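You operate a simulated robot arm through the tools that you are given. There is no shell and no other tool.

You run a simulated two-armed robot. Do the job below in one go: nothing can be reset, and whatever is moved stays where it is left.

Task
Zero the gauge on the setting block, gauge the blue socket and file it by the reading.
Fine: 0.0 goes into the open kit drawer, more on the FAIL square; block on the mat, arm up, drawer shut.

It is judged by the outcome, as a careful person would: the job done as asked, and still so three seconds after it is handed in. It fails if anything else is knocked over, pushed out of place, dropped, spilled or broken.

Robot
Two 7-joint arms with fingered hands on one trunk that stands fixed in place. Base frame: the origin is at the foot of the trunk, x ahead of it, y to its left, z up. Units: mm, rad, N and s.
The left shoulder is at [50, 214, 869], the right one opposite. With the tool pointing down near the work surface each hand reaches from about 360 to 880 mm from the base axis, measured 20 degrees to its own side. Payload 3 kg a hand.
The tool frame of a hand sits at the grasp point between the pads (the TCP): z along the fingers, y along the line on which they close. The tips reach 26 mm beyond it. The gripper opens to 132 mm. The gripper's body begins 73 mm behind the TCP. The gripper is a hand of 3 fingers: y runs from the thumb to the fingers, the wrist lies at [0, 0, -229] in the tool frame, and closing takes about 1.5 s.
Orientation is that of the tool frame in the base frame, as a unit quaternion [x, y, z, w]. With the fingers straight down and closing along the base's y, the tool's x points along the base's -x, its y along +y and its z along -z.

Tools
- The arms move only by the tool jog_arm. It takes "left_moves", "right_moves" or both (then of equal length, played together; a hand with none holds still); each is a list of rows, each a list of 6 numbers: the shift along the base's x, y, z in mm, then the turn, a rotation vector about the base's x, y, z in rad. In form: [[tx, ty, tz, ax, ay, az], ...]. A call has 1 to 20 rows; each row shifts and turns the commanded pose from where the row before left it. "left_gripper" and "right_gripper" are, for a hand that has rows, the finger opening in mm, from 0 to 132, set as the call begins (left out, the last holds). Each row takes 0.2 s and may step no farther than 50 mm and 0.15 rad from the row before; otherwise, or with a gripper value out of range, the whole call is refused. A pose out of reach is approached as far as the arm can. The call stops where the force on the tool passes 80 N (or 10 N more than at its start, if that is more) or the arm is blocked; 0.2 s more then pass. The fingers move at their own pace (about 72 mm/s each) and stop on an object; they squeeze with about 27 N. The grip force told is the motor's: it shows also when the fingers shut on nothing. Time passes only in rows, and 0.2 s behind the last, so rows that do not move let the fingers close. It gives the time, the measured TCP pose, the force on the tool (base axes), the opening and the grip force at its end, in the units of the frame above (readings bear some noise), with the torque about the TCP (base axes, N m) and any sound that the robot's microphone picked up, and new pictures: "views" is both (left out), scene, wrist or none (wrist: the cameras of the hands that moved).
- Cameras (640 x 400 px; columns grow to the right, rows downward): "scene" is now at [20.9, -8.7, 1492.5]; the picture's right is [-0.07, -1.00, 0.00], its down [-0.74, 0.05, -0.67] and it looks along [0.67, -0.05, -0.74] (base axes); focal length 330 px, centre (320, 200). "left" rides on the left gripper at [-61, 3, -92] in its tool frame; the picture's right is [-0.05, -1.00, 0.00], its down [0.83, -0.04, -0.56] and it looks along [0.55, -0.03, 0.83] (tool axes); focal length 230 px, centre (320, 200). "right" rides on the right gripper at [62, 3, -92] in its tool frame; the picture's right is [-0.05, 1.00, 0.00], its down [-0.83, -0.04, -0.56] and it looks along [-0.55, -0.03, 0.83] (tool axes); focal length 230 px, centre (320, 200). There is no depth. A picture from a camera that has moved, and an enlarged one, comes with that camera's place and axes in the base frame and with its lens. The place of the scene camera against the robot may be out by one fixed shift of up to 12 mm in any direction.
- hand_shape(shape, hand): the hand has 3 fingers and takes this shape, open, in about a second: jaw (thumb against the fingers, like two jaws); tri (thumb and two fingers); tip (a fingertip pinch); poke (one finger out to press); point (the index stretched); flat (the hand flat); cup (the hand cupped); fist (a fist). The gripper value then closes the fingers along that shape, each until it touches; the sizes above hold for jaw. It gives what a move gives, with no picture.
- aim_head(pan, tilt): turns the head with the scene camera to pan (to the left, within 1.501 rad either way) and tilt (down, from -0.506 to 1.204), counted from straight ahead of the robot. It gives what a move gives, and a new picture of the scene camera.
- zoom(camera, box): a new picture of the part [left, top, right, bottom] of that camera's present view, enlarged. The clock stands still meanwhile.
- sign_off(): hands the job in; it is judged then, once.

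Nothing tells you positions but the pictures and the camera data. Unless the task says otherwise, let go and move clear before handing in.

The tools are called after ">>>" as name(argument=value, ...) on one line, values as JSON. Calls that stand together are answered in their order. jog_arm: Moves the arms, as the interface text tells. Its arguments: {"type":"object","properties":{"left_moves":{"type":"array","items":{"type":"array","items":{"type":"number"}}},"left_gripper":{"type":"number"},"right_moves":{"type":"array","items":{"type":"array","items":{"type":"number"}}},"right_gripper":{"type":"number"},"views":{"type":"string","enum":["both","scene","wrist","none"]}},"required":[]} The other tools are called the same way: hand_shape (shape, hand) gives the hand a shape; aim_head (pan, tilt) turns the head that bears the scene camera; zoom (camera, box) takes an enlarged picture of a part of a camera's view; sign_off () hands the job in.

At the start:

```text
clock: 0.0
left_eef_pos: [523.2, 102.6, 1156.0]
left_tool_rot: [0.081, 0.997, 0.0, -0.001]
left_wrist_force: [-0.1, 0.0, 0.5]
left_ft_torque: [0.02, -0.01, -0.01]
left_gripper_width: 131.9
left_finger_force: 0.1
left_shape: jaw
right_eef_pos: [455.2, -277.6, 1175.0]
right_tool_rot: [0.08, 0.997, 0.0, 0.001]
right_wrist_force: [0.2, -0.4, -0.3]
right_ft_torque: [-0.01, 0.0, -0.01]
right_gripper_width: 131.7
right_finger_force: 0.0
right_shape: jaw
head pan, tilt: [-0.068, 0.836]
```

scene: 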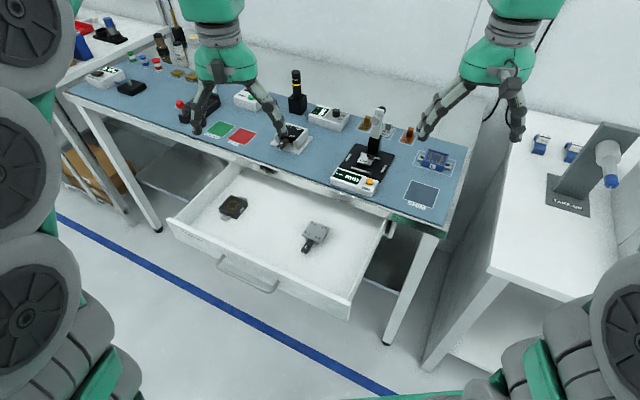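
right: 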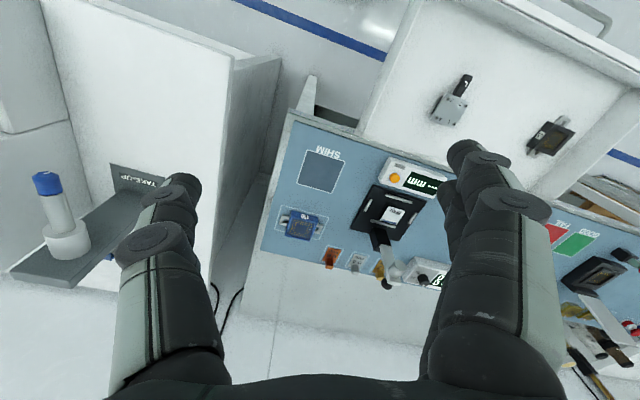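
left: 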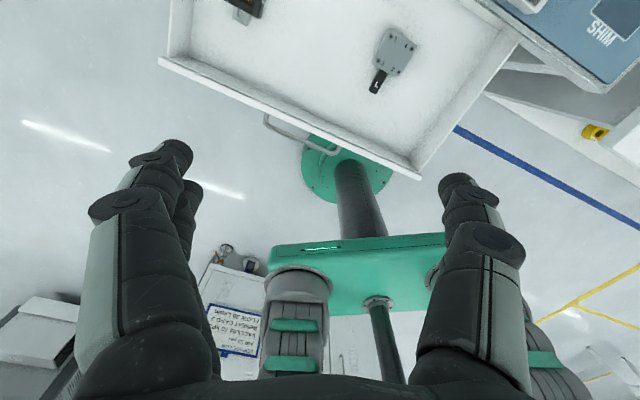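

I see a bench with a gauge (dial stand with display), colored squares, an open drawer, and a blue item near the right. I'll enlarge several parts of the scene before moving anything.

>>> zoom(camera="scene", box=[310, 90, 470, 220])

>>> zoom(camera="scene", box=[170, 60, 330, 180])

>>> zoom(camera="scene", box=[500, 100, 640, 220])

>>> zoom(camera="scene", box=[60, 0, 220, 130])

>>> zoom(camera="scene", box=[160, 150, 400, 330])

>>> zoom(camera="right", box=[260, 120, 460, 300])

```text
3.08 times, centred on (390, 155) of scene
camera zoom: at [20.9, -8.7, 1492.5], right [-0.07, -1.0, 0.0], down [-0.74, 0.05, -0.67], along [0.67, -0.05, -0.74], focal length 1015 px, centre (105, 338)
```

zoom: 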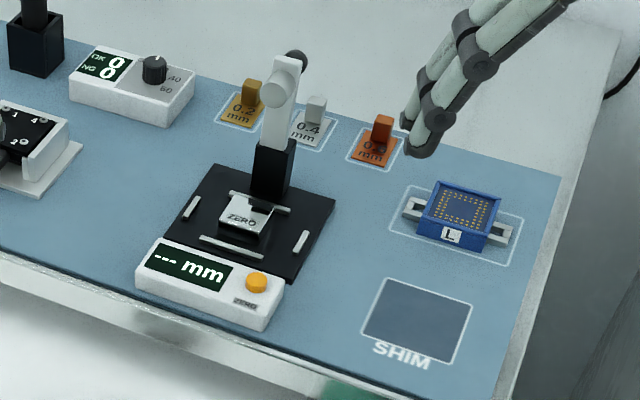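

```text
3.33 times, centred on (250, 120) of scene
camera zoom: at [20.9, -8.7, 1492.5], right [-0.07, -1.0, 0.0], down [-0.74, 0.05, -0.67], along [0.67, -0.05, -0.74], focal length 1100 px, centre (553, 467)
```

zoom: 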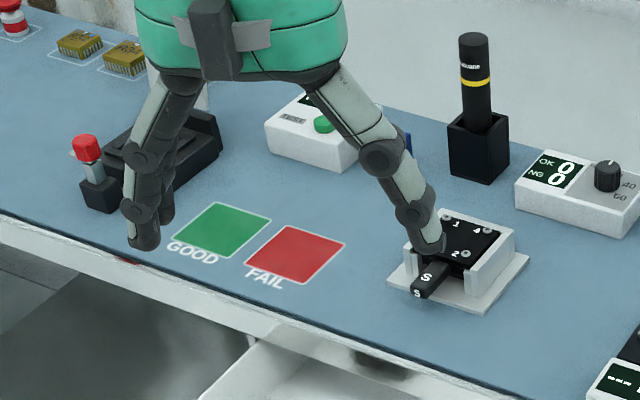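

```text
3.33 times, centred on (570, 160) of scene
camera zoom: at [20.9, -8.7, 1492.5], right [-0.07, -1.0, 0.0], down [-0.74, 0.05, -0.67], along [0.67, -0.05, -0.74], focal length 1100 px, centre (-513, 333)
```

zoom: 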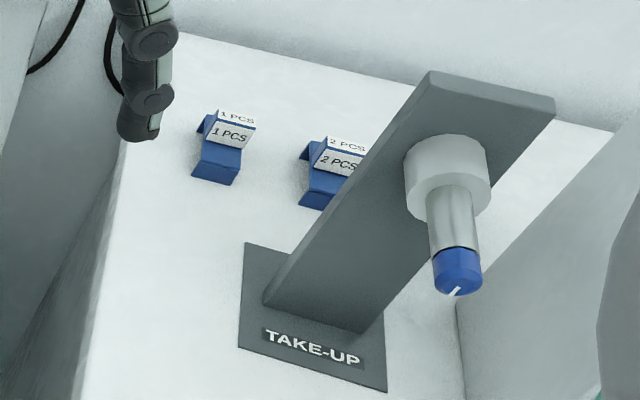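

```text
3.08 times, centred on (140, 65) of scene
camera zoom: at [20.9, -8.7, 1492.5], right [-0.07, -1.0, 0.0], down [-0.74, 0.05, -0.67], along [0.67, -0.05, -0.74], focal length 1015 px, centre (874, 615)
```

zoom: 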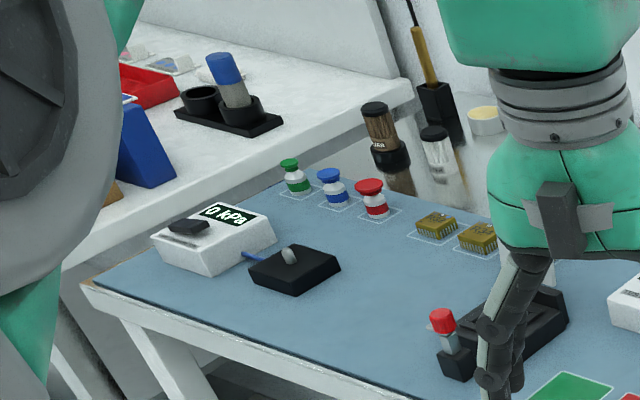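

```text
2.22 times, centred on (280, 240) of scene
camera zoom: at [20.9, -8.7, 1492.5], right [-0.07, -1.0, 0.0], down [-0.74, 0.05, -0.67], along [0.67, -0.05, -0.74], focal length 733 px, centre (409, 111)
```

zoom: 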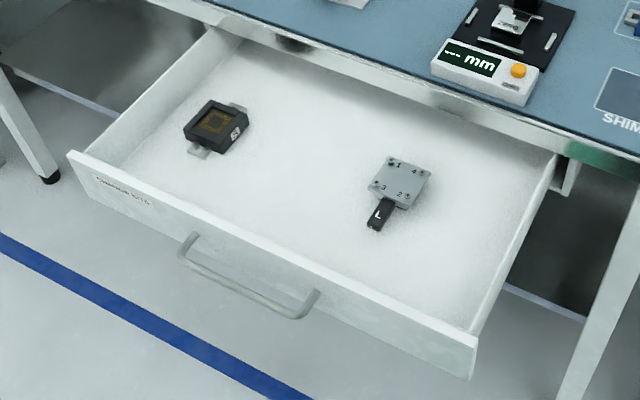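

```text
2.22 times, centred on (360, 210) of right
camera zoom: at [393.6, -267.1, 1268.2], right [0.21, 0.98, 0.0], down [0.81, -0.18, 0.56], along [0.54, -0.12, -0.83], focal length 511 px, centre (231, 178)
```

zoom: 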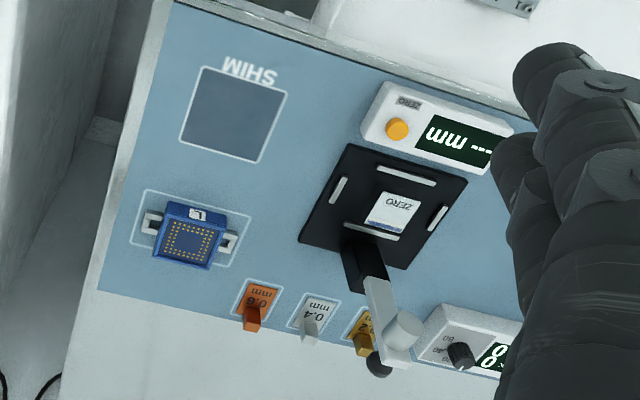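

The setting block (ZERO) sits on the gauge near x≈700, y≈-180, top z≈890, and the blue socket is near x≈680, y≈-370. The gauge arm is up. I'll zoom in closer for details of the arm, pads and readout.

>>> zoom(camera="scene", box=[340, 95, 404, 135])

>>> zoom(camera="scene", box=[330, 130, 410, 200])

>>> zoom(camera="scene", box=[400, 130, 470, 180])

>>> zoom(camera="right", box=[350, 170, 450, 300])

>>> zoom(camera="right", box=[270, 190, 350, 270])

```text
10.00 times, centred on (372, 115) of scene
camera zoom: at [20.9, -8.7, 1492.5], right [-0.07, -1.0, 0.0], down [-0.74, 0.05, -0.67], along [0.67, -0.05, -0.74], focal length 3300 px, centre (-200, 1050)
```

zoom: 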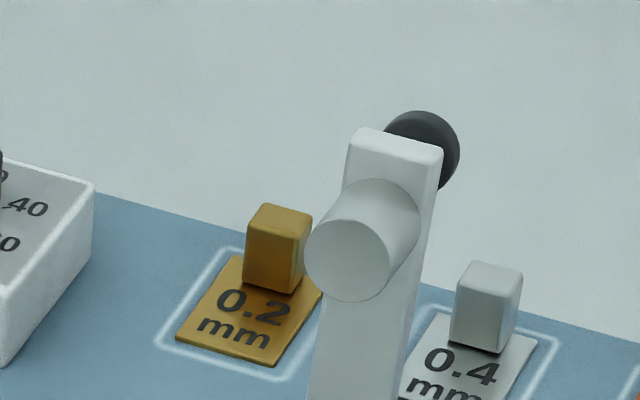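

```text
5.71 times, centred on (370, 165) of scene
camera zoom: at [20.9, -8.7, 1492.5], right [-0.07, -1.0, 0.0], down [-0.74, 0.05, -0.67], along [0.67, -0.05, -0.74], focal length 1886 px, centre (34, 400)
```

zoom: 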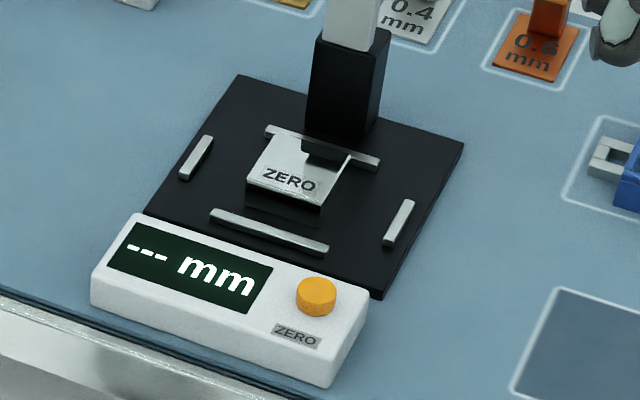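

```text
8.00 times, centred on (435, 155) of scene
camera zoom: at [20.9, -8.7, 1492.5], right [-0.07, -1.0, 0.0], down [-0.74, 0.05, -0.67], along [0.67, -0.05, -0.74], focal length 2640 px, centre (-600, 560)
```

zoom: 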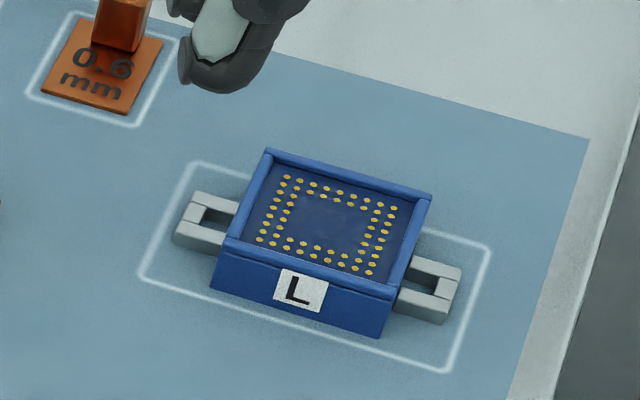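

```text
3.08 times, centred on (400, 235) of right
camera zoom: at [393.6, -267.1, 1268.2], right [0.21, 0.98, 0.0], down [0.81, -0.18, 0.56], along [0.54, -0.12, -0.83], focal length 708 px, centre (74, 92)
```

zoom: 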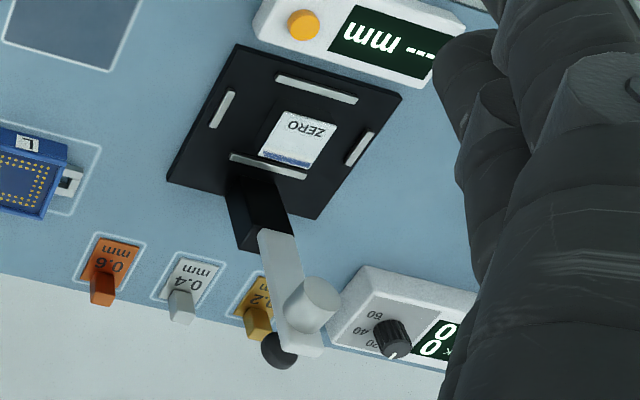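

```text
5.00 times, centred on (310, 230) of right
camera zoom: at [393.6, -267.1, 1268.2], right [0.21, 0.98, 0.0], down [0.81, -0.18, 0.56], along [0.54, -0.12, -0.83], focal length 1150 px, centre (370, 50)
```

zoom: 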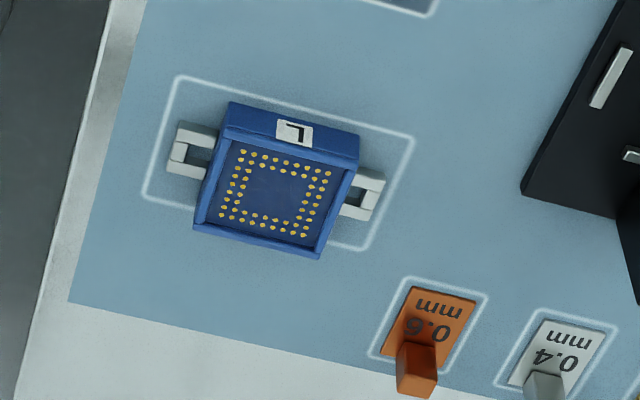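

The gauge is a lever stand: hinge near (746,-213,935), ball knob at the raised arm's end near (770,-225,1005), nest centre near (697,-181), and the bench is yawed about -31°. I'll move the left hand aside and bring the right wrist camera over the gauge, turned in line with the bench, for a closer look.

>>> jog_arm(right_moves=[[25, 28, -15, 0, 0, -0.077], [25, 28, -15, 0, 0, -0.077], [25, 28, -15, 0, 0, -0.077], [25, 28, -15, 0, 0, -0.077], [25, 28, -15, 0, 0, -0.077], [0, 0, 0, 0, 0, 0]], left_moves=[[-10, 35, 0, 0, 0, 0], [-10, 35, 0, 0, 0, 0], [-10, 35, 0, 0, 0, 0], [-10, 35, 0, 0, 0, 0], [-10, 35, 0, 0, 0, 0], [0, 0, 0, 0, 0, 0]], views="both")

```text
clock: 1.4
left_eef_pos: [474.2, 279.0, 1156.5]
left_tool_rot: [0.081, 0.997, -0.001, 0.0]
left_wrist_force: [-0.1, -0.2, 0.5]
left_ft_torque: [0.01, -0.02, 0.01]
left_gripper_width: 132.1
left_finger_force: 0.0
left_shape: jaw
right_eef_pos: [580.7, -137.9, 1101.1]
right_tool_rot: [0.271, 0.963, 0.0, 0.0]
right_wrist_force: [0.3, 0.1, 0.6]
right_ft_torque: [-0.01, 0.0, 0.01]
right_gripper_width: 132.1
right_finger_force: 0.1
right_shape: jaw
head pan, tilt: [-0.068, 0.836]
camera right: at [527.3, -104.7, 1192.9], right [0.56, 0.83, 0.0], down [0.69, -0.47, 0.55], along [0.46, -0.31, -0.83], focal length 230 px, centre (320, 200)
camera left: at [534.8, 270.6, 1248.4], right [-0.11, -0.99, 0.0], down [-0.83, 0.09, 0.56], along [-0.55, 0.06, -0.83], focal length 230 px, centre (320, 200)
```

scene: 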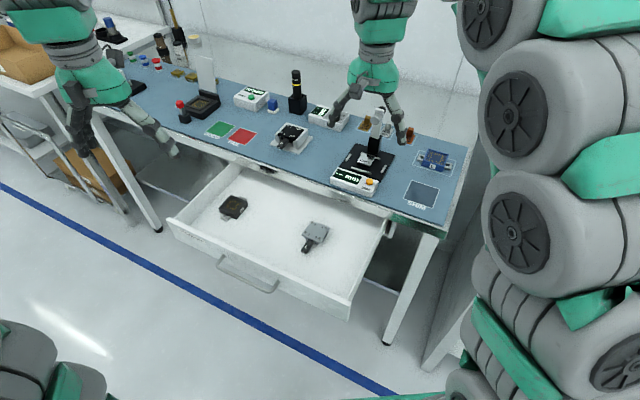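
right: 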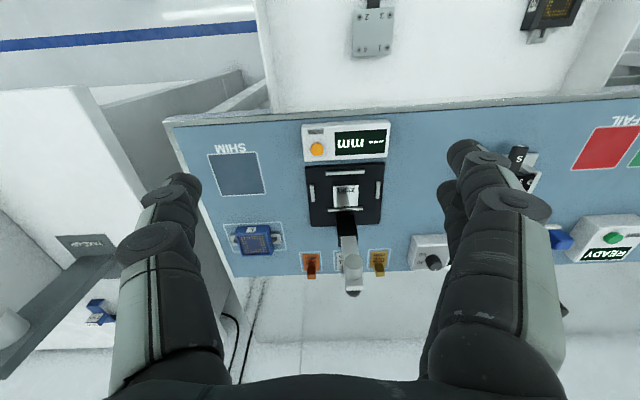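
left: 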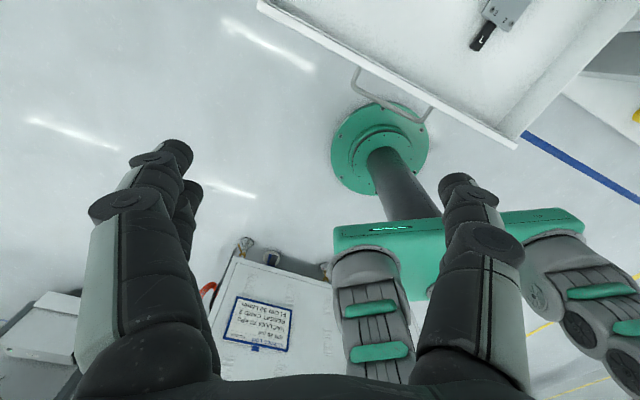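

The right wrist camera now looks straight along the bench at the gauge. I'll enlarge the gauge, the socket and the drawer in this view.

>>> zoom(camera="right", box=[290, 110, 410, 300])

>>> zoom(camera="right", box=[200, 130, 300, 280])

>>> zoom(camera="scene", box=[320, 90, 400, 200])

>>> zoom(camera="scene", box=[160, 60, 320, 160])

```text
2.11 times, centred on (350, 205) of right
camera zoom: at [527.3, -104.7, 1192.9], right [0.56, 0.83, 0.0], down [0.69, -0.47, 0.55], along [0.46, -0.31, -0.83], focal length 484 px, centre (257, 190)
```

zoom: 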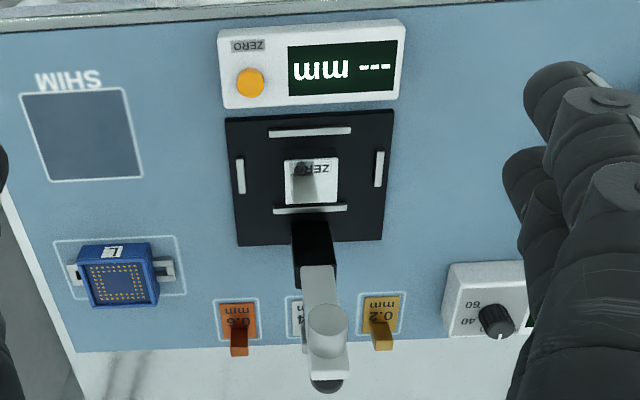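

```text
2.67 times, centred on (250, 205) of right
camera zoom: at [527.3, -104.7, 1192.9], right [0.56, 0.83, 0.0], down [0.69, -0.47, 0.55], along [0.46, -0.31, -0.83], focal length 614 px, centre (507, 187)
```

zoom: 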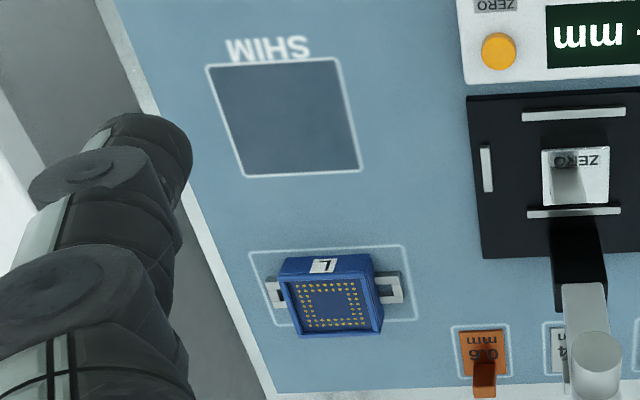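

```text
3.64 times, centred on (360, 145) of scene
camera zoom: at [20.9, -8.7, 1492.5], right [-0.07, -1.0, 0.0], down [-0.74, 0.05, -0.67], along [0.67, -0.05, -0.74], focal length 1200 px, centre (174, 400)
```

zoom: 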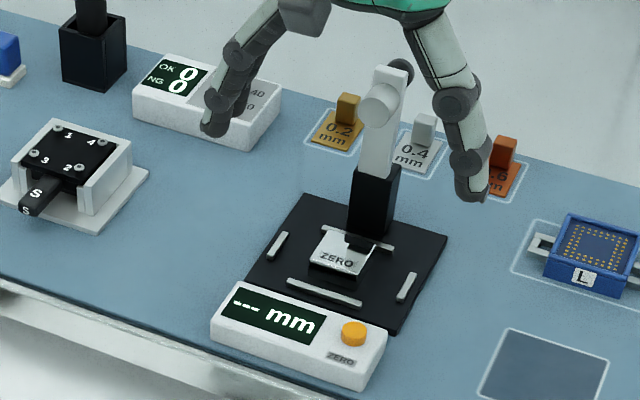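

```text
4.00 times, centred on (240, 110) of scene
camera zoom: at [20.9, -8.7, 1492.5], right [-0.07, -1.0, 0.0], down [-0.74, 0.05, -0.67], along [0.67, -0.05, -0.74], focal length 1320 px, centre (640, 560)
```

zoom: 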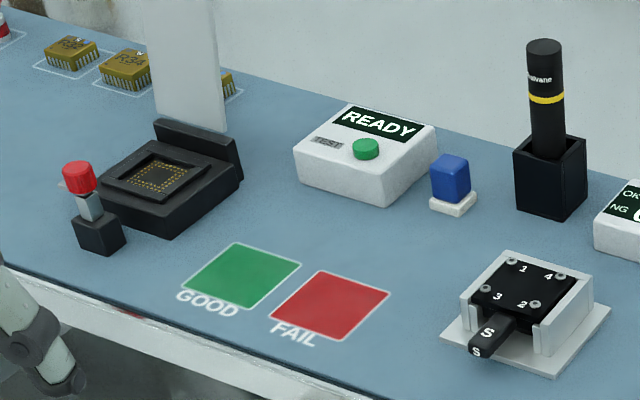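

The gauge plate top is about z 870, block top about 893, button at about (622,-176,890), and ball knob at about (779,-223,1001). I'll bring the right hand, partly closed, above and behind the ball for a precise look before gripping it.

>>> jog_arm(right_moves=[[40, -17, 4, 0, 0, 0], [40, -17, 4, 0, 0, 0], [40, -17, 4, 0, 0, 0], [40, -17, 4, 0, 0, 0], [0, 0, 0, 0, 0, 0]], right_gripper=70, views="both")

>>> zoom(camera="right", box=[220, 100, 420, 300])

>>> zoom(camera="scene", box=[330, 60, 410, 200])

```text
clock: 2.6
left_eef_pos: [473.2, 278.4, 1156.4]
left_tool_rot: [0.081, 0.997, 0.0, 0.0]
left_wrist_force: [0.4, -0.4, 1.2]
left_ft_torque: [-0.01, 0.02, 0.02]
left_gripper_width: 132.1
left_finger_force: 0.1
left_shape: jaw
right_eef_pos: [729.9, -202.6, 1114.5]
right_tool_rot: [0.269, 0.963, -0.001, 0.0]
right_wrist_force: [-0.5, -0.3, -0.6]
right_ft_torque: [-0.01, 0.01, -0.01]
right_gripper_width: 70.5
right_finger_force: 0.0
right_shape: jaw
right hand out of reach, approached as far as the arm can: row 4
head pan, tilt: [-0.068, 0.836]
camera right: at [678.8, -169.5, 1208.0], right [0.56, 0.83, 0.0], down [0.69, -0.47, 0.56], along [0.46, -0.31, -0.83], focal length 230 px, centre (320, 200)
```

scene: 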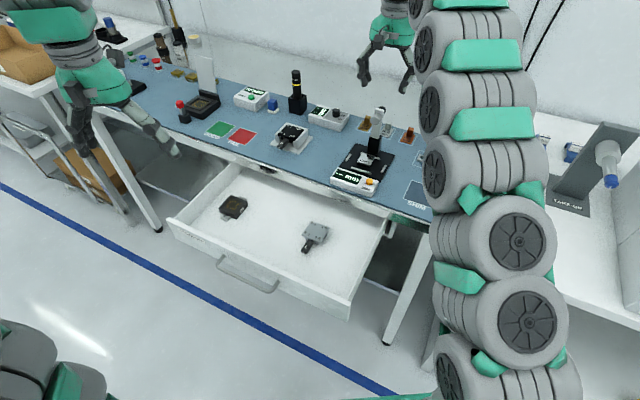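
right: 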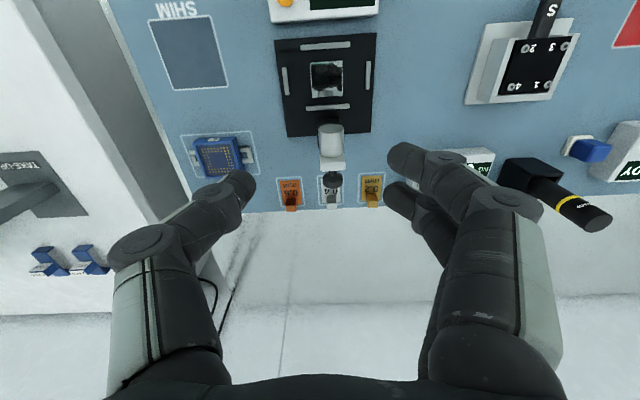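

```text
2.00 times, centred on (320, 200) of right
camera zoom: at [678.8, -169.5, 1208.0], right [0.56, 0.83, 0.0], down [0.69, -0.47, 0.56], along [0.46, -0.31, -0.83], focal length 460 px, centre (320, 200)
```

zoom: 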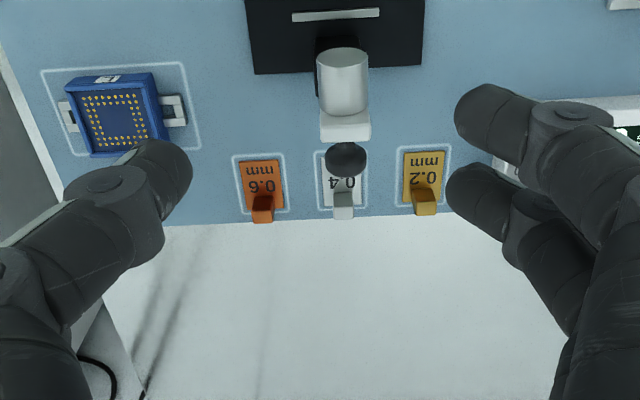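

```text
2.86 times, centred on (370, 130) of scene
camera zoom: at [20.8, -8.7, 1492.5], right [-0.07, -1.0, 0.0], down [-0.74, 0.05, -0.67], along [0.67, -0.05, -0.74], focal length 943 px, centre (177, 400)
```

zoom: 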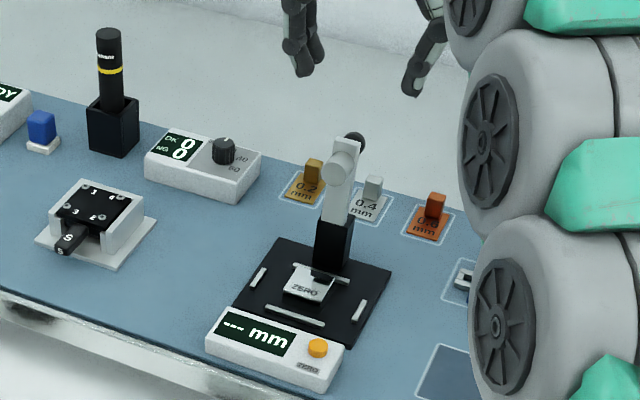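

The ball is confirmed at about (780,-222,1001), 20 mm across, but the straight-down reach ends just short of it at this height. I'll tilt the fingers forward by 0.3 rad about the bench's long axis and come lower.

>>> jog_arm(right_moves=[[5, -2, -18, -0.0518, -0.0855, 0], [5, -2, -18, -0.0518, -0.0855, 0], [5, -2, -18, -0.0518, -0.0855, 0], [0, 0, 0, 0, 0, 0]], right_gripper=70, views="both")

>>> zoom(camera="right", box=[220, 60, 420, 260])

>>> zoom(camera="scene", box=[340, 60, 410, 150])

```text
clock: 3.6
left_eef_pos: [473.6, 279.3, 1156.7]
left_tool_rot: [0.081, 0.997, -0.001, 0.0]
left_wrist_force: [0.6, -0.7, -0.2]
left_ft_torque: [0.0, -0.01, 0.01]
left_gripper_width: 132.0
left_finger_force: 0.0
left_shape: jaw
right_eef_pos: [744.4, -209.6, 1061.2]
right_tool_rot: [0.267, 0.952, -0.041, 0.145]
right_wrist_force: [-0.4, 0.1, 0.3]
right_ft_torque: [0.01, -0.01, -0.01]
right_gripper_width: 70.3
right_finger_force: 0.1
right_shape: jaw
head pan, tilt: [-0.068, 0.836]
camera right: at [672.2, -163.0, 1131.3], right [0.56, 0.83, 0.02], down [0.51, -0.36, 0.78], along [0.65, -0.43, -0.63], focal length 230 px, centre (320, 200)
```

scene: 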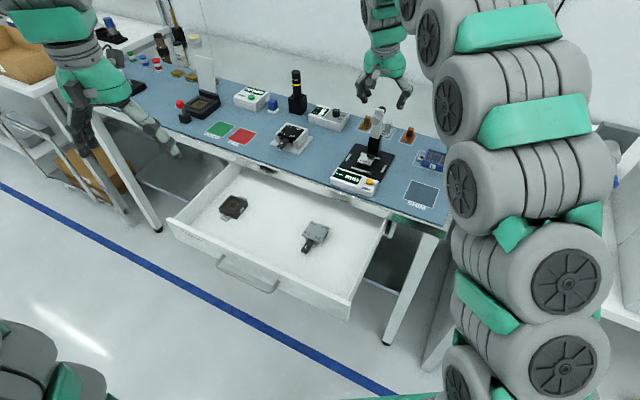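
right: 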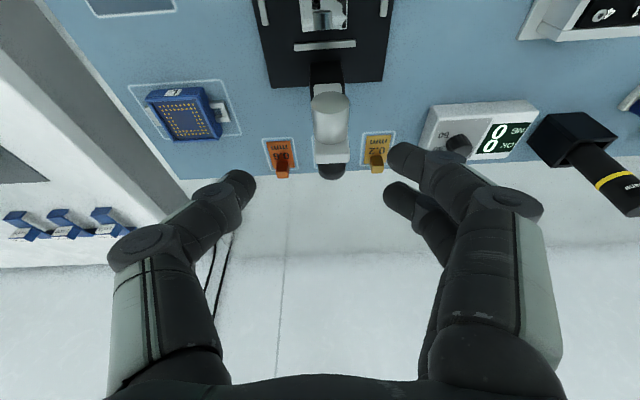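

```text
2.00 times, centred on (320, 160) of right
camera zoom: at [672.2, -163.0, 1131.3], right [0.56, 0.83, 0.02], down [0.51, -0.36, 0.78], along [0.65, -0.43, -0.63], focal length 460 px, centre (320, 280)
```

zoom: 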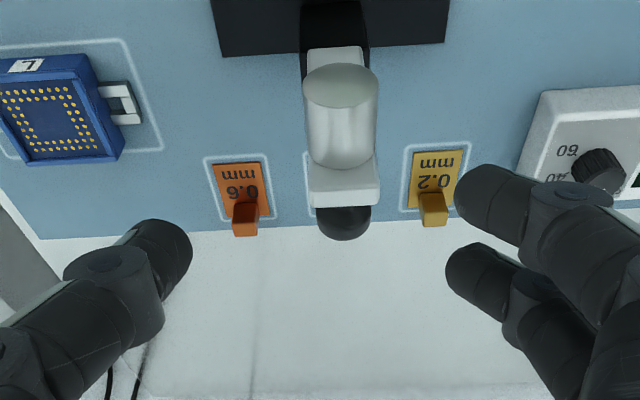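

```text
4.44 times, centred on (375, 105) of scene
camera zoom: at [20.9, -8.7, 1492.5], right [-0.07, -1.0, 0.0], down [-0.74, 0.05, -0.67], along [0.67, -0.05, -0.74], focal length 1466 px, centre (76, 622)
```

zoom: 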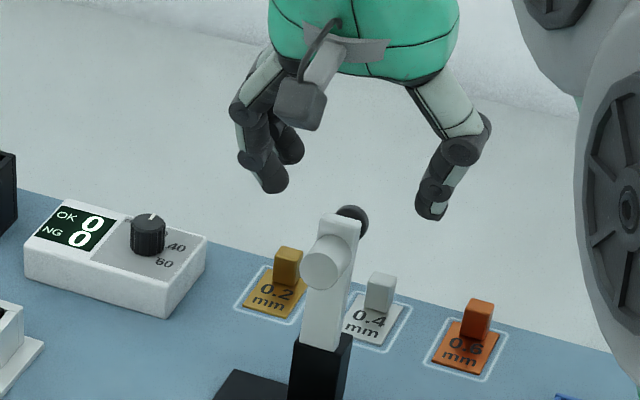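

The raised arm's end (25 mm wide bar with the ball behind it) is centred between the fingers apart from about 7 mm sideways. I'll descend so the fingertips straddle the bar end, still open, and check.

>>> jog_arm(right_moves=[[8.7, -2.5, -15.1, 0, 0, 0], [8.7, -2.5, -15.1, 0, 0, 0], [8.7, -2.5, -15.1, 0, 0, 0], [0, 0, 0, 0, 0, 0]], right_gripper=60, views="both")

>>> zoom(camera="right", box=[220, 60, 420, 260])

>>> zoom(camera="scene", box=[340, 60, 410, 150])

```text
clock: 4.6
left_eef_pos: [472.9, 278.4, 1157.4]
left_tool_rot: [0.081, 0.997, 0.0, 0.0]
left_wrist_force: [0.1, 0.3, 0.5]
left_ft_torque: [0.02, -0.01, 0.01]
left_gripper_width: 132.0
left_finger_force: 0.0
left_shape: jaw
right_eef_pos: [771.5, -215.5, 1016.1]
right_tool_rot: [0.267, 0.952, -0.039, 0.144]
right_wrist_force: [0.2, -0.2, 0.1]
right_ft_torque: [0.0, 0.02, 0.01]
right_gripper_width: 60.7
right_finger_force: 0.0
right_shape: jaw
head pan, tilt: [-0.068, 0.836]
camera right: at [698.0, -169.8, 1086.7], right [0.56, 0.83, 0.02], down [0.51, -0.36, 0.78], along [0.65, -0.43, -0.63], focal length 230 px, centre (320, 200)
```

scene: 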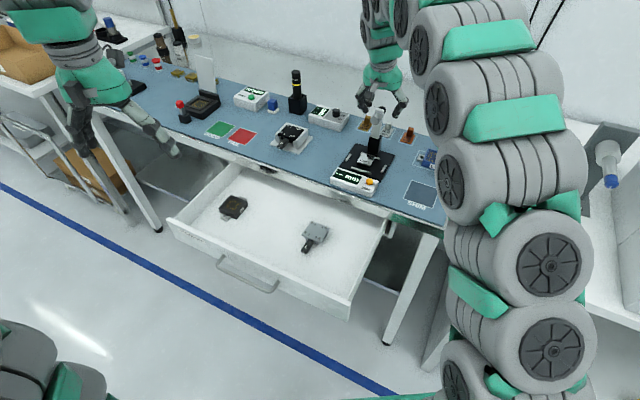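
right: 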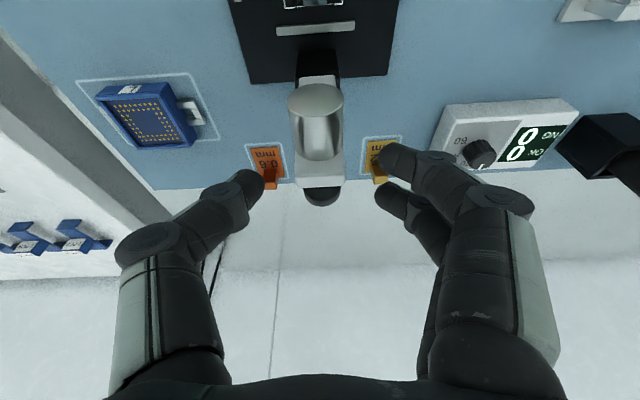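

```text
2.00 times, centred on (320, 160) of right
camera zoom: at [698.0, -169.8, 1086.7], right [0.56, 0.83, 0.02], down [0.51, -0.36, 0.78], along [0.65, -0.43, -0.63], focal length 460 px, centre (320, 280)
```

zoom: 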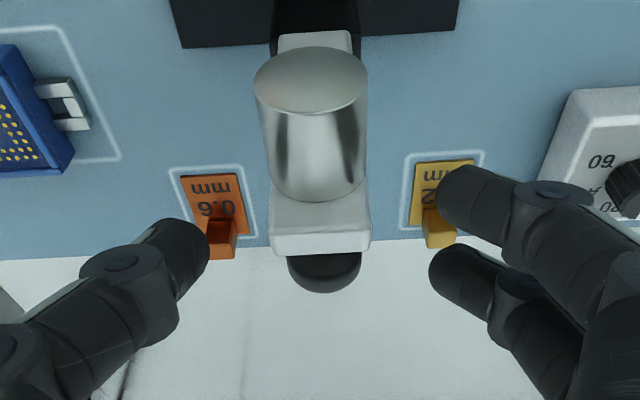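

```text
4.44 times, centred on (375, 105) of scene
camera zoom: at [20.9, -8.7, 1492.5], right [-0.07, -1.0, 0.0], down [-0.74, 0.05, -0.67], along [0.67, -0.05, -0.74], focal length 1466 px, centre (76, 622)
```

zoom: 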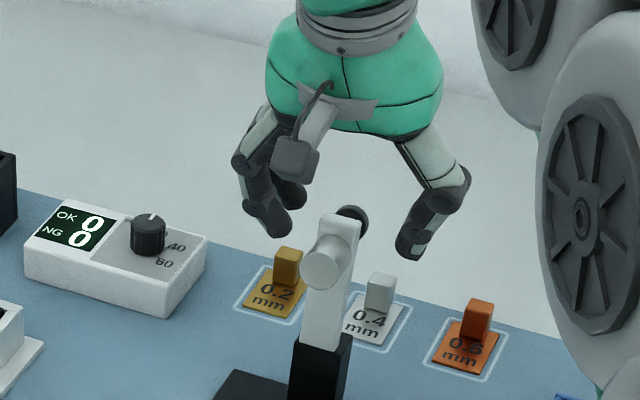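

The fingertips straddle the bar end and ball, well centred. I'll close on it gently in place.

>>> jog_arm(right_moves=[[0, 0, 0, 0, 0, 0], [0, 0, 0, 0, 0, 0], [0, 0, 0, 0, 0, 0], [0, 0, 0, 0, 0, 0], [0, 0, 0, 0, 0, 0], [0, 0, 0, 0, 0, 0]], right_gripper=18, views="wrist")

>>> zoom(camera="right", box=[220, 60, 420, 260])

```text
clock: 6.0
left_eef_pos: [473.9, 278.0, 1156.5]
left_tool_rot: [0.081, 0.997, 0.001, 0.0]
left_wrist_force: [0.6, 0.2, -0.3]
left_ft_torque: [-0.02, 0.02, 0.0]
left_gripper_width: 132.1
left_finger_force: 0.0
left_shape: jaw
right_eef_pos: [770.5, -216.0, 1016.7]
right_tool_rot: [0.267, 0.952, -0.041, 0.143]
right_wrist_force: [1.3, 0.9, 1.6]
right_ft_torque: [0.04, -0.02, 0.01]
right_gripper_width: 18.9
right_finger_force: 0.1
right_shape: jaw
head pan, tilt: [-0.068, 0.836]
camera right: at [697.9, -169.7, 1086.7], right [0.56, 0.83, 0.02], down [0.52, -0.36, 0.78], along [0.65, -0.43, -0.63], focal length 230 px, centre (320, 200)
```

right: 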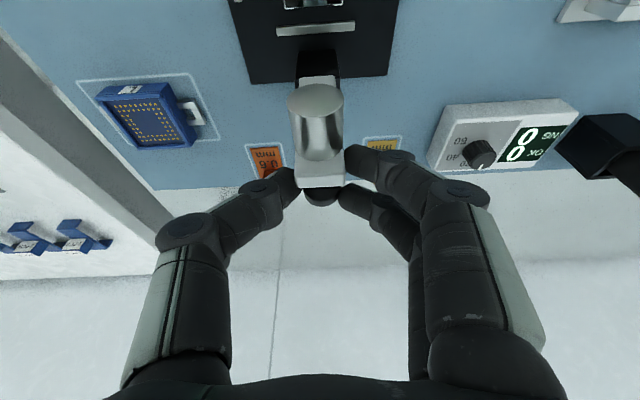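

```text
2.00 times, centred on (320, 160) of right
camera zoom: at [697.9, -169.7, 1086.7], right [0.56, 0.83, 0.02], down [0.52, -0.36, 0.78], along [0.65, -0.43, -0.63], focal length 460 px, centre (320, 280)
```

zoom: 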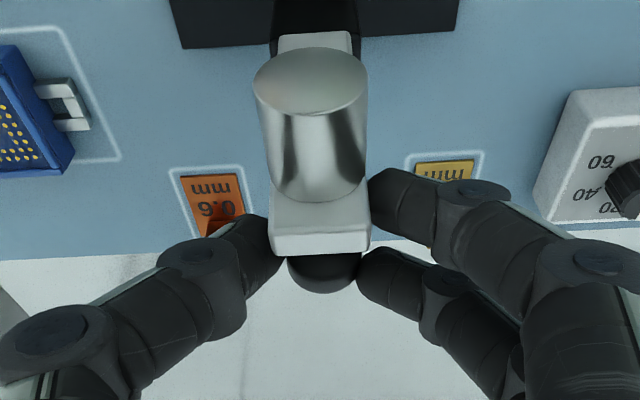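

The fingers just touch the bar and ball. I'll squeeze a little more to get a firm hold.

>>> jog_arm(right_moves=[[0, 0, 0, 0, 0, 0], [0, 0, 0, 0, 0, 0], [0, 0, 0, 0, 0, 0]], right_gripper=8, views="wrist")

>>> zoom(camera="right", box=[220, 60, 420, 260])

```text
clock: 6.8
left_eef_pos: [474.3, 277.9, 1156.9]
left_tool_rot: [0.081, 0.997, 0.001, 0.0]
left_wrist_force: [0.5, 0.4, 0.4]
left_ft_torque: [-0.01, -0.02, -0.03]
left_gripper_width: 131.8
left_finger_force: 0.2
left_shape: jaw
right_eef_pos: [770.0, -216.1, 1016.7]
right_tool_rot: [0.267, 0.952, -0.04, 0.145]
right_wrist_force: [1.7, 2.8, -0.5]
right_ft_torque: [0.12, -0.06, -0.11]
right_gripper_width: 11.3
right_finger_force: 26.6
right_shape: jaw
head pan, tilt: [-0.068, 0.836]
camera right: at [697.9, -169.6, 1086.7], right [0.56, 0.83, 0.02], down [0.52, -0.36, 0.78], along [0.65, -0.43, -0.63], focal length 230 px, centre (320, 200)
```

right: 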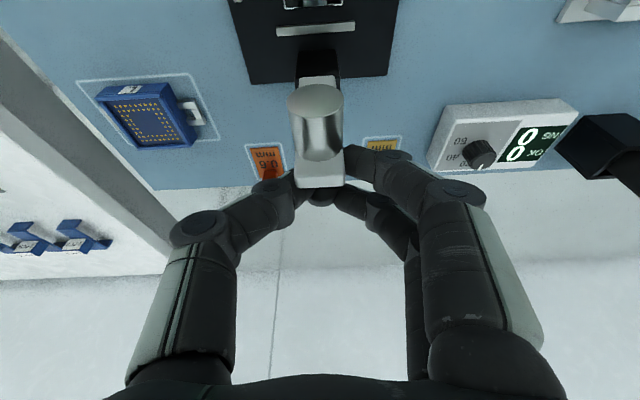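

```text
2.00 times, centred on (320, 160) of right
camera zoom: at [697.9, -169.6, 1086.7], right [0.56, 0.83, 0.02], down [0.52, -0.36, 0.78], along [0.65, -0.43, -0.63], focal length 460 px, centre (320, 280)
```

zoom: 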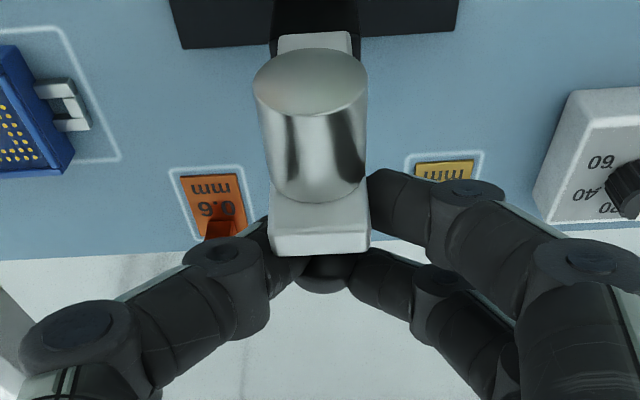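

The grip is firm on the bar end. I'll begin swinging the arm forward and down along its arc in small steps, watching the force.

>>> jog_arm(right_moves=[[-6.8, 4.1, 1.2, 0, 0, 0], [-6.8, 4.1, 0.4, 0, 0, 0]], views="wrist")

```text
clock: 7.4
left_eef_pos: [473.7, 278.7, 1157.9]
left_tool_rot: [0.081, 0.997, 0.0, 0.0]
left_wrist_force: [-0.1, 0.4, -0.6]
left_ft_torque: [-0.01, 0.05, 0.03]
left_gripper_width: 132.0
left_finger_force: 0.0
left_shape: jaw
right_eef_pos: [757.0, -207.1, 1018.3]
right_tool_rot: [0.268, 0.952, -0.04, 0.145]
right_wrist_force: [5.3, 0.7, -0.7]
right_ft_torque: [-0.07, -0.28, -0.13]
right_gripper_width: 10.6
right_finger_force: 27.2
right_shape: jaw
head pan, tilt: [-0.068, 0.836]
camera right: at [684.9, -161.3, 1088.2], right [0.56, 0.83, 0.02], down [0.51, -0.36, 0.78], along [0.65, -0.43, -0.63], focal length 230 px, centre (320, 200)
```

right: 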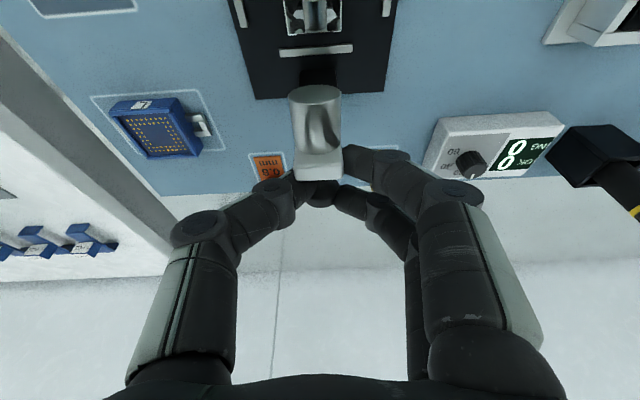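

The arm follows smoothly with only about 5 N. I'll continue along the arc.

>>> jog_arm(right_moves=[[-6.84, 4.14, -0.4, 0, 0, 0], [-6.75, 4.09, -1.2, 0, 0, 0], [-6.67, 4.04, -2.0, 0, 0, 0]], views="wrist")

```text
clock: 8.2
left_eef_pos: [473.1, 278.4, 1157.3]
left_tool_rot: [0.081, 0.997, -0.001, 0.0]
left_wrist_force: [0.4, -0.3, -0.7]
left_ft_torque: [-0.01, 0.01, -0.03]
left_gripper_width: 132.0
left_finger_force: 0.1
left_shape: jaw
right_eef_pos: [738.9, -195.3, 1014.9]
right_tool_rot: [0.268, 0.952, -0.041, 0.145]
right_wrist_force: [6.3, 3.8, 0.2]
right_ft_torque: [-0.05, -0.33, -0.15]
right_gripper_width: 10.6
right_finger_force: 27.1
right_shape: jaw
head pan, tilt: [-0.068, 0.836]
camera right: at [664.5, -149.1, 1085.0], right [0.56, 0.83, 0.02], down [0.51, -0.36, 0.78], along [0.65, -0.43, -0.63], focal length 230 px, centre (320, 200)
```

right: 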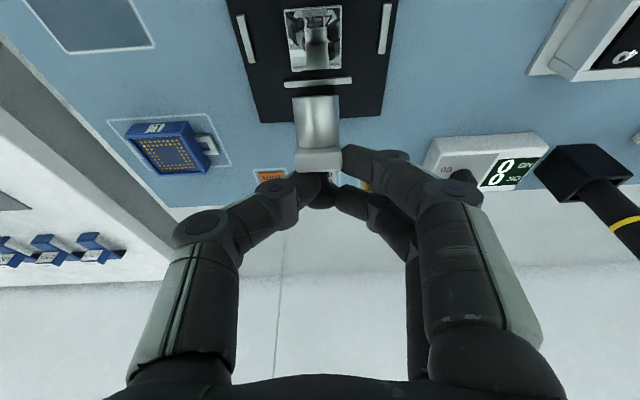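

Still smooth at about 7 N. Continuing past halfway.

>>> jog_arm(right_moves=[[-6.41, 3.89, -2.74, 0, 0, 0], [-6.16, 3.73, -3.48, 0, 0, 0], [-5.9, 3.57, -4.14, 0, 0, 0], [-5.39, 3.26, -4.9, 0, 0, 0]], views="wrist")

```text
clock: 9.2
left_eef_pos: [473.5, 278.9, 1156.0]
left_tool_rot: [0.08, 0.997, 0.0, 0.0]
left_wrist_force: [-0.3, -0.1, -0.1]
left_ft_torque: [0.0, -0.01, 0.03]
left_gripper_width: 131.9
left_finger_force: 0.0
left_shape: jaw
right_eef_pos: [713.4, -180.9, 999.0]
right_tool_rot: [0.267, 0.952, -0.04, 0.145]
right_wrist_force: [12.6, 6.9, 0.7]
right_ft_torque: [-0.07, -0.6, 0.05]
right_gripper_width: 10.2
right_finger_force: 26.6
right_shape: jaw
head pan, tilt: [-0.068, 0.836]
camera right: at [640.4, -135.0, 1069.2], right [0.56, 0.83, 0.02], down [0.51, -0.36, 0.78], along [0.65, -0.43, -0.63], focal length 230 px, centre (320, 200)
```

right: 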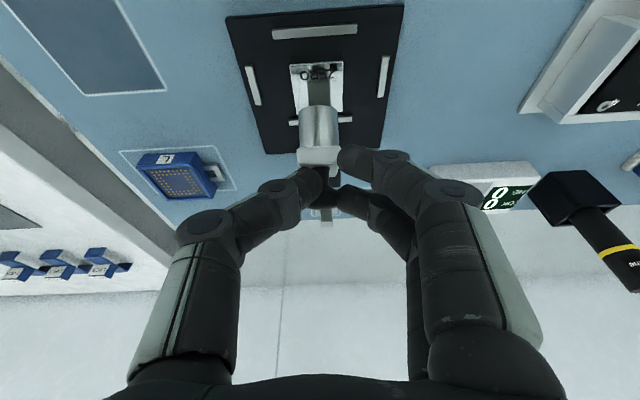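

A slight sideways load is building, so I'll add a small lateral correction and continue the arc downward.

>>> jog_arm(right_moves=[[-4.6, 3.7, -5.4, 0, 0, 0], [-4.1, 3.4, -6.0, 0, 0, 0]], views="both")

>>> zoom(camera="scene", box=[320, 90, 410, 200])

```text
clock: 9.8
left_eef_pos: [473.2, 277.4, 1156.8]
left_tool_rot: [0.081, 0.997, 0.0, 0.0]
left_wrist_force: [0.3, 0.1, -0.1]
left_ft_torque: [0.01, 0.03, -0.01]
left_gripper_width: 131.7
left_finger_force: 0.1
left_shape: jaw
right_eef_pos: [703.4, -174.0, 987.0]
right_tool_rot: [0.267, 0.952, -0.04, 0.143]
right_wrist_force: [2.8, 8.4, 2.6]
right_ft_torque: [0.26, -0.31, -0.01]
right_gripper_width: 10.2
right_finger_force: 27.2
right_shape: jaw
head pan, tilt: [-0.068, 0.836]
camera right: at [631.1, -127.8, 1057.7], right [0.56, 0.83, 0.02], down [0.52, -0.36, 0.78], along [0.65, -0.43, -0.63], focal length 230 px, centre (320, 200)
```

scene: 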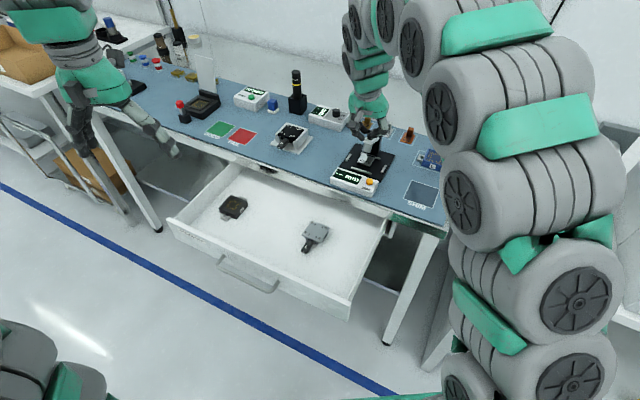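
right: 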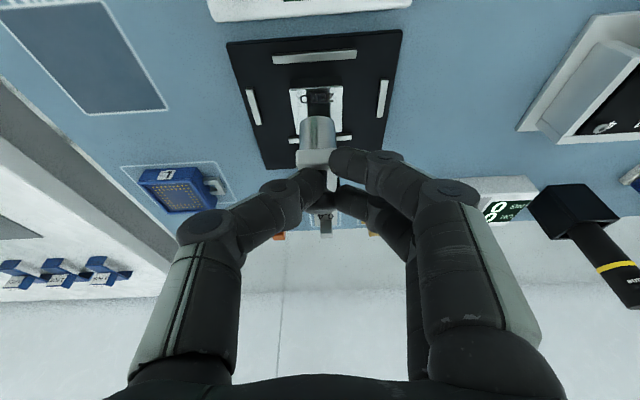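

```text
3.64 times, centred on (365, 145) of scene
camera zoom: at [20.9, -8.5, 1492.5], right [-0.07, -1.0, 0.0], down [-0.74, 0.05, -0.67], along [0.67, -0.05, -0.74], focal length 1200 px, centre (156, 400)
```

zoom: 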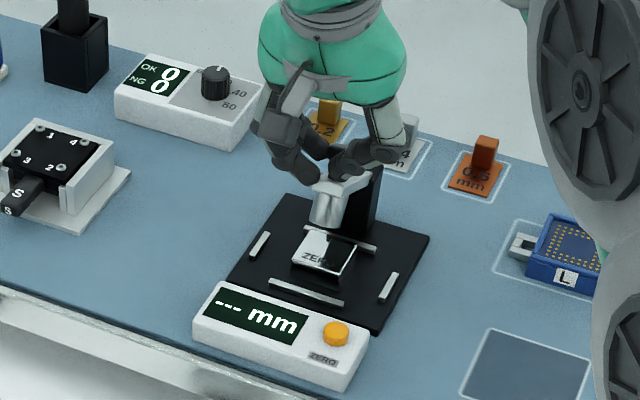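

The arm is over two thirds down and the probe is heading for the block. I'll continue in small steps and stop on contact.

>>> jog_arm(right_moves=[[-3.7, 2.9, -6.5, 0, 0, 0], [-3.2, 2.5, -7.0, 0, 0, 0]], views="wrist")

>>> zoom(camera="scene", box=[320, 90, 410, 200])

```text
clock: 10.4
left_eef_pos: [473.4, 278.3, 1156.8]
left_tool_rot: [0.081, 0.997, -0.001, 0.0]
left_wrist_force: [-0.3, 0.3, 0.0]
left_ft_torque: [0.01, 0.0, 0.01]
left_gripper_width: 132.0
left_finger_force: 0.0
left_shape: jaw
right_eef_pos: [698.0, -168.1, 974.1]
right_tool_rot: [0.266, 0.952, -0.039, 0.145]
right_wrist_force: [5.8, 12.6, 2.0]
right_ft_torque: [0.17, -0.13, 0.21]
right_gripper_width: 5.6
right_finger_force: 26.9
right_shape: jaw
head pan, tilt: [-0.068, 0.836]
camera right: at [624.9, -122.4, 1044.5], right [0.56, 0.83, 0.02], down [0.51, -0.36, 0.78], along [0.65, -0.43, -0.63], focal length 230 px, centre (320, 200)
```

right: 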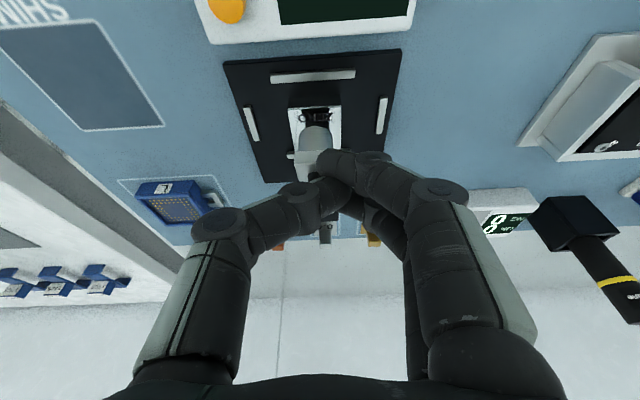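

```text
3.64 times, centred on (365, 145) of scene
camera zoom: at [20.9, -8.5, 1492.5], right [-0.07, -1.0, 0.0], down [-0.74, 0.05, -0.67], along [0.67, -0.05, -0.74], focal length 1200 px, centre (156, 400)
```

zoom: 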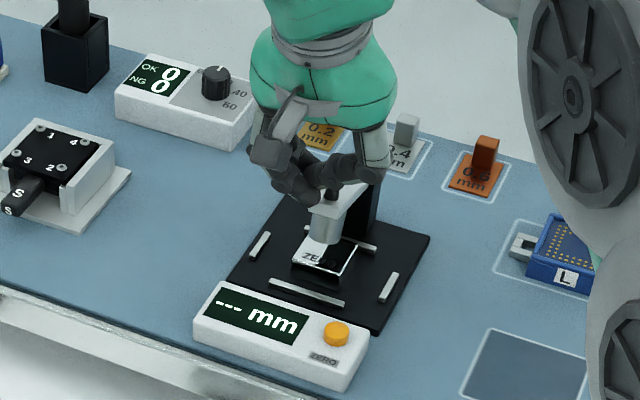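

The finger opening dropped to about 6 mm, so the grip may have slipped over the ball. I'll look more closely.

>>> zoom(camera="scene", box=[350, 115, 390, 165])

>>> zoom(camera="right", box=[260, 90, 380, 230])

```text
8.00 times, centred on (370, 140) of scene
camera zoom: at [20.9, -8.5, 1492.5], right [-0.07, -1.0, 0.0], down [-0.74, 0.05, -0.67], along [0.67, -0.05, -0.74], focal length 2640 px, centre (-80, 680)
```

zoom: 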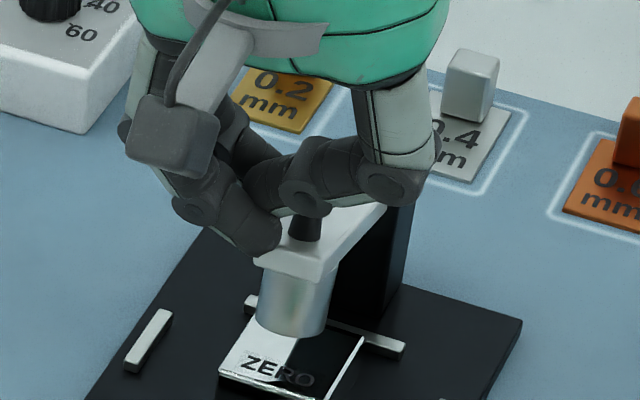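

```text
2.86 times, centred on (320, 160) of right
camera zoom: at [624.9, -122.4, 1044.5], right [0.56, 0.83, 0.02], down [0.51, -0.36, 0.78], along [0.65, -0.43, -0.63], focal length 657 px, centre (320, 314)
```

zoom: 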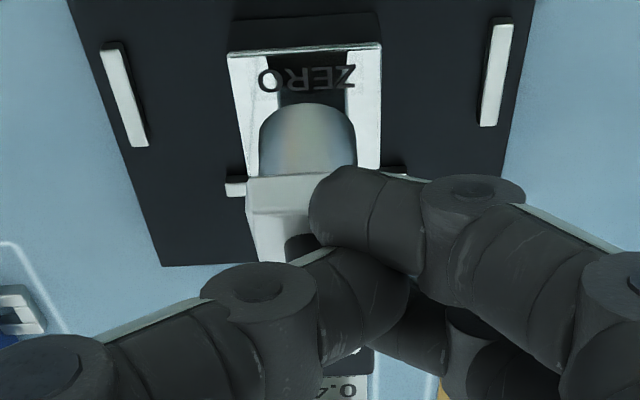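

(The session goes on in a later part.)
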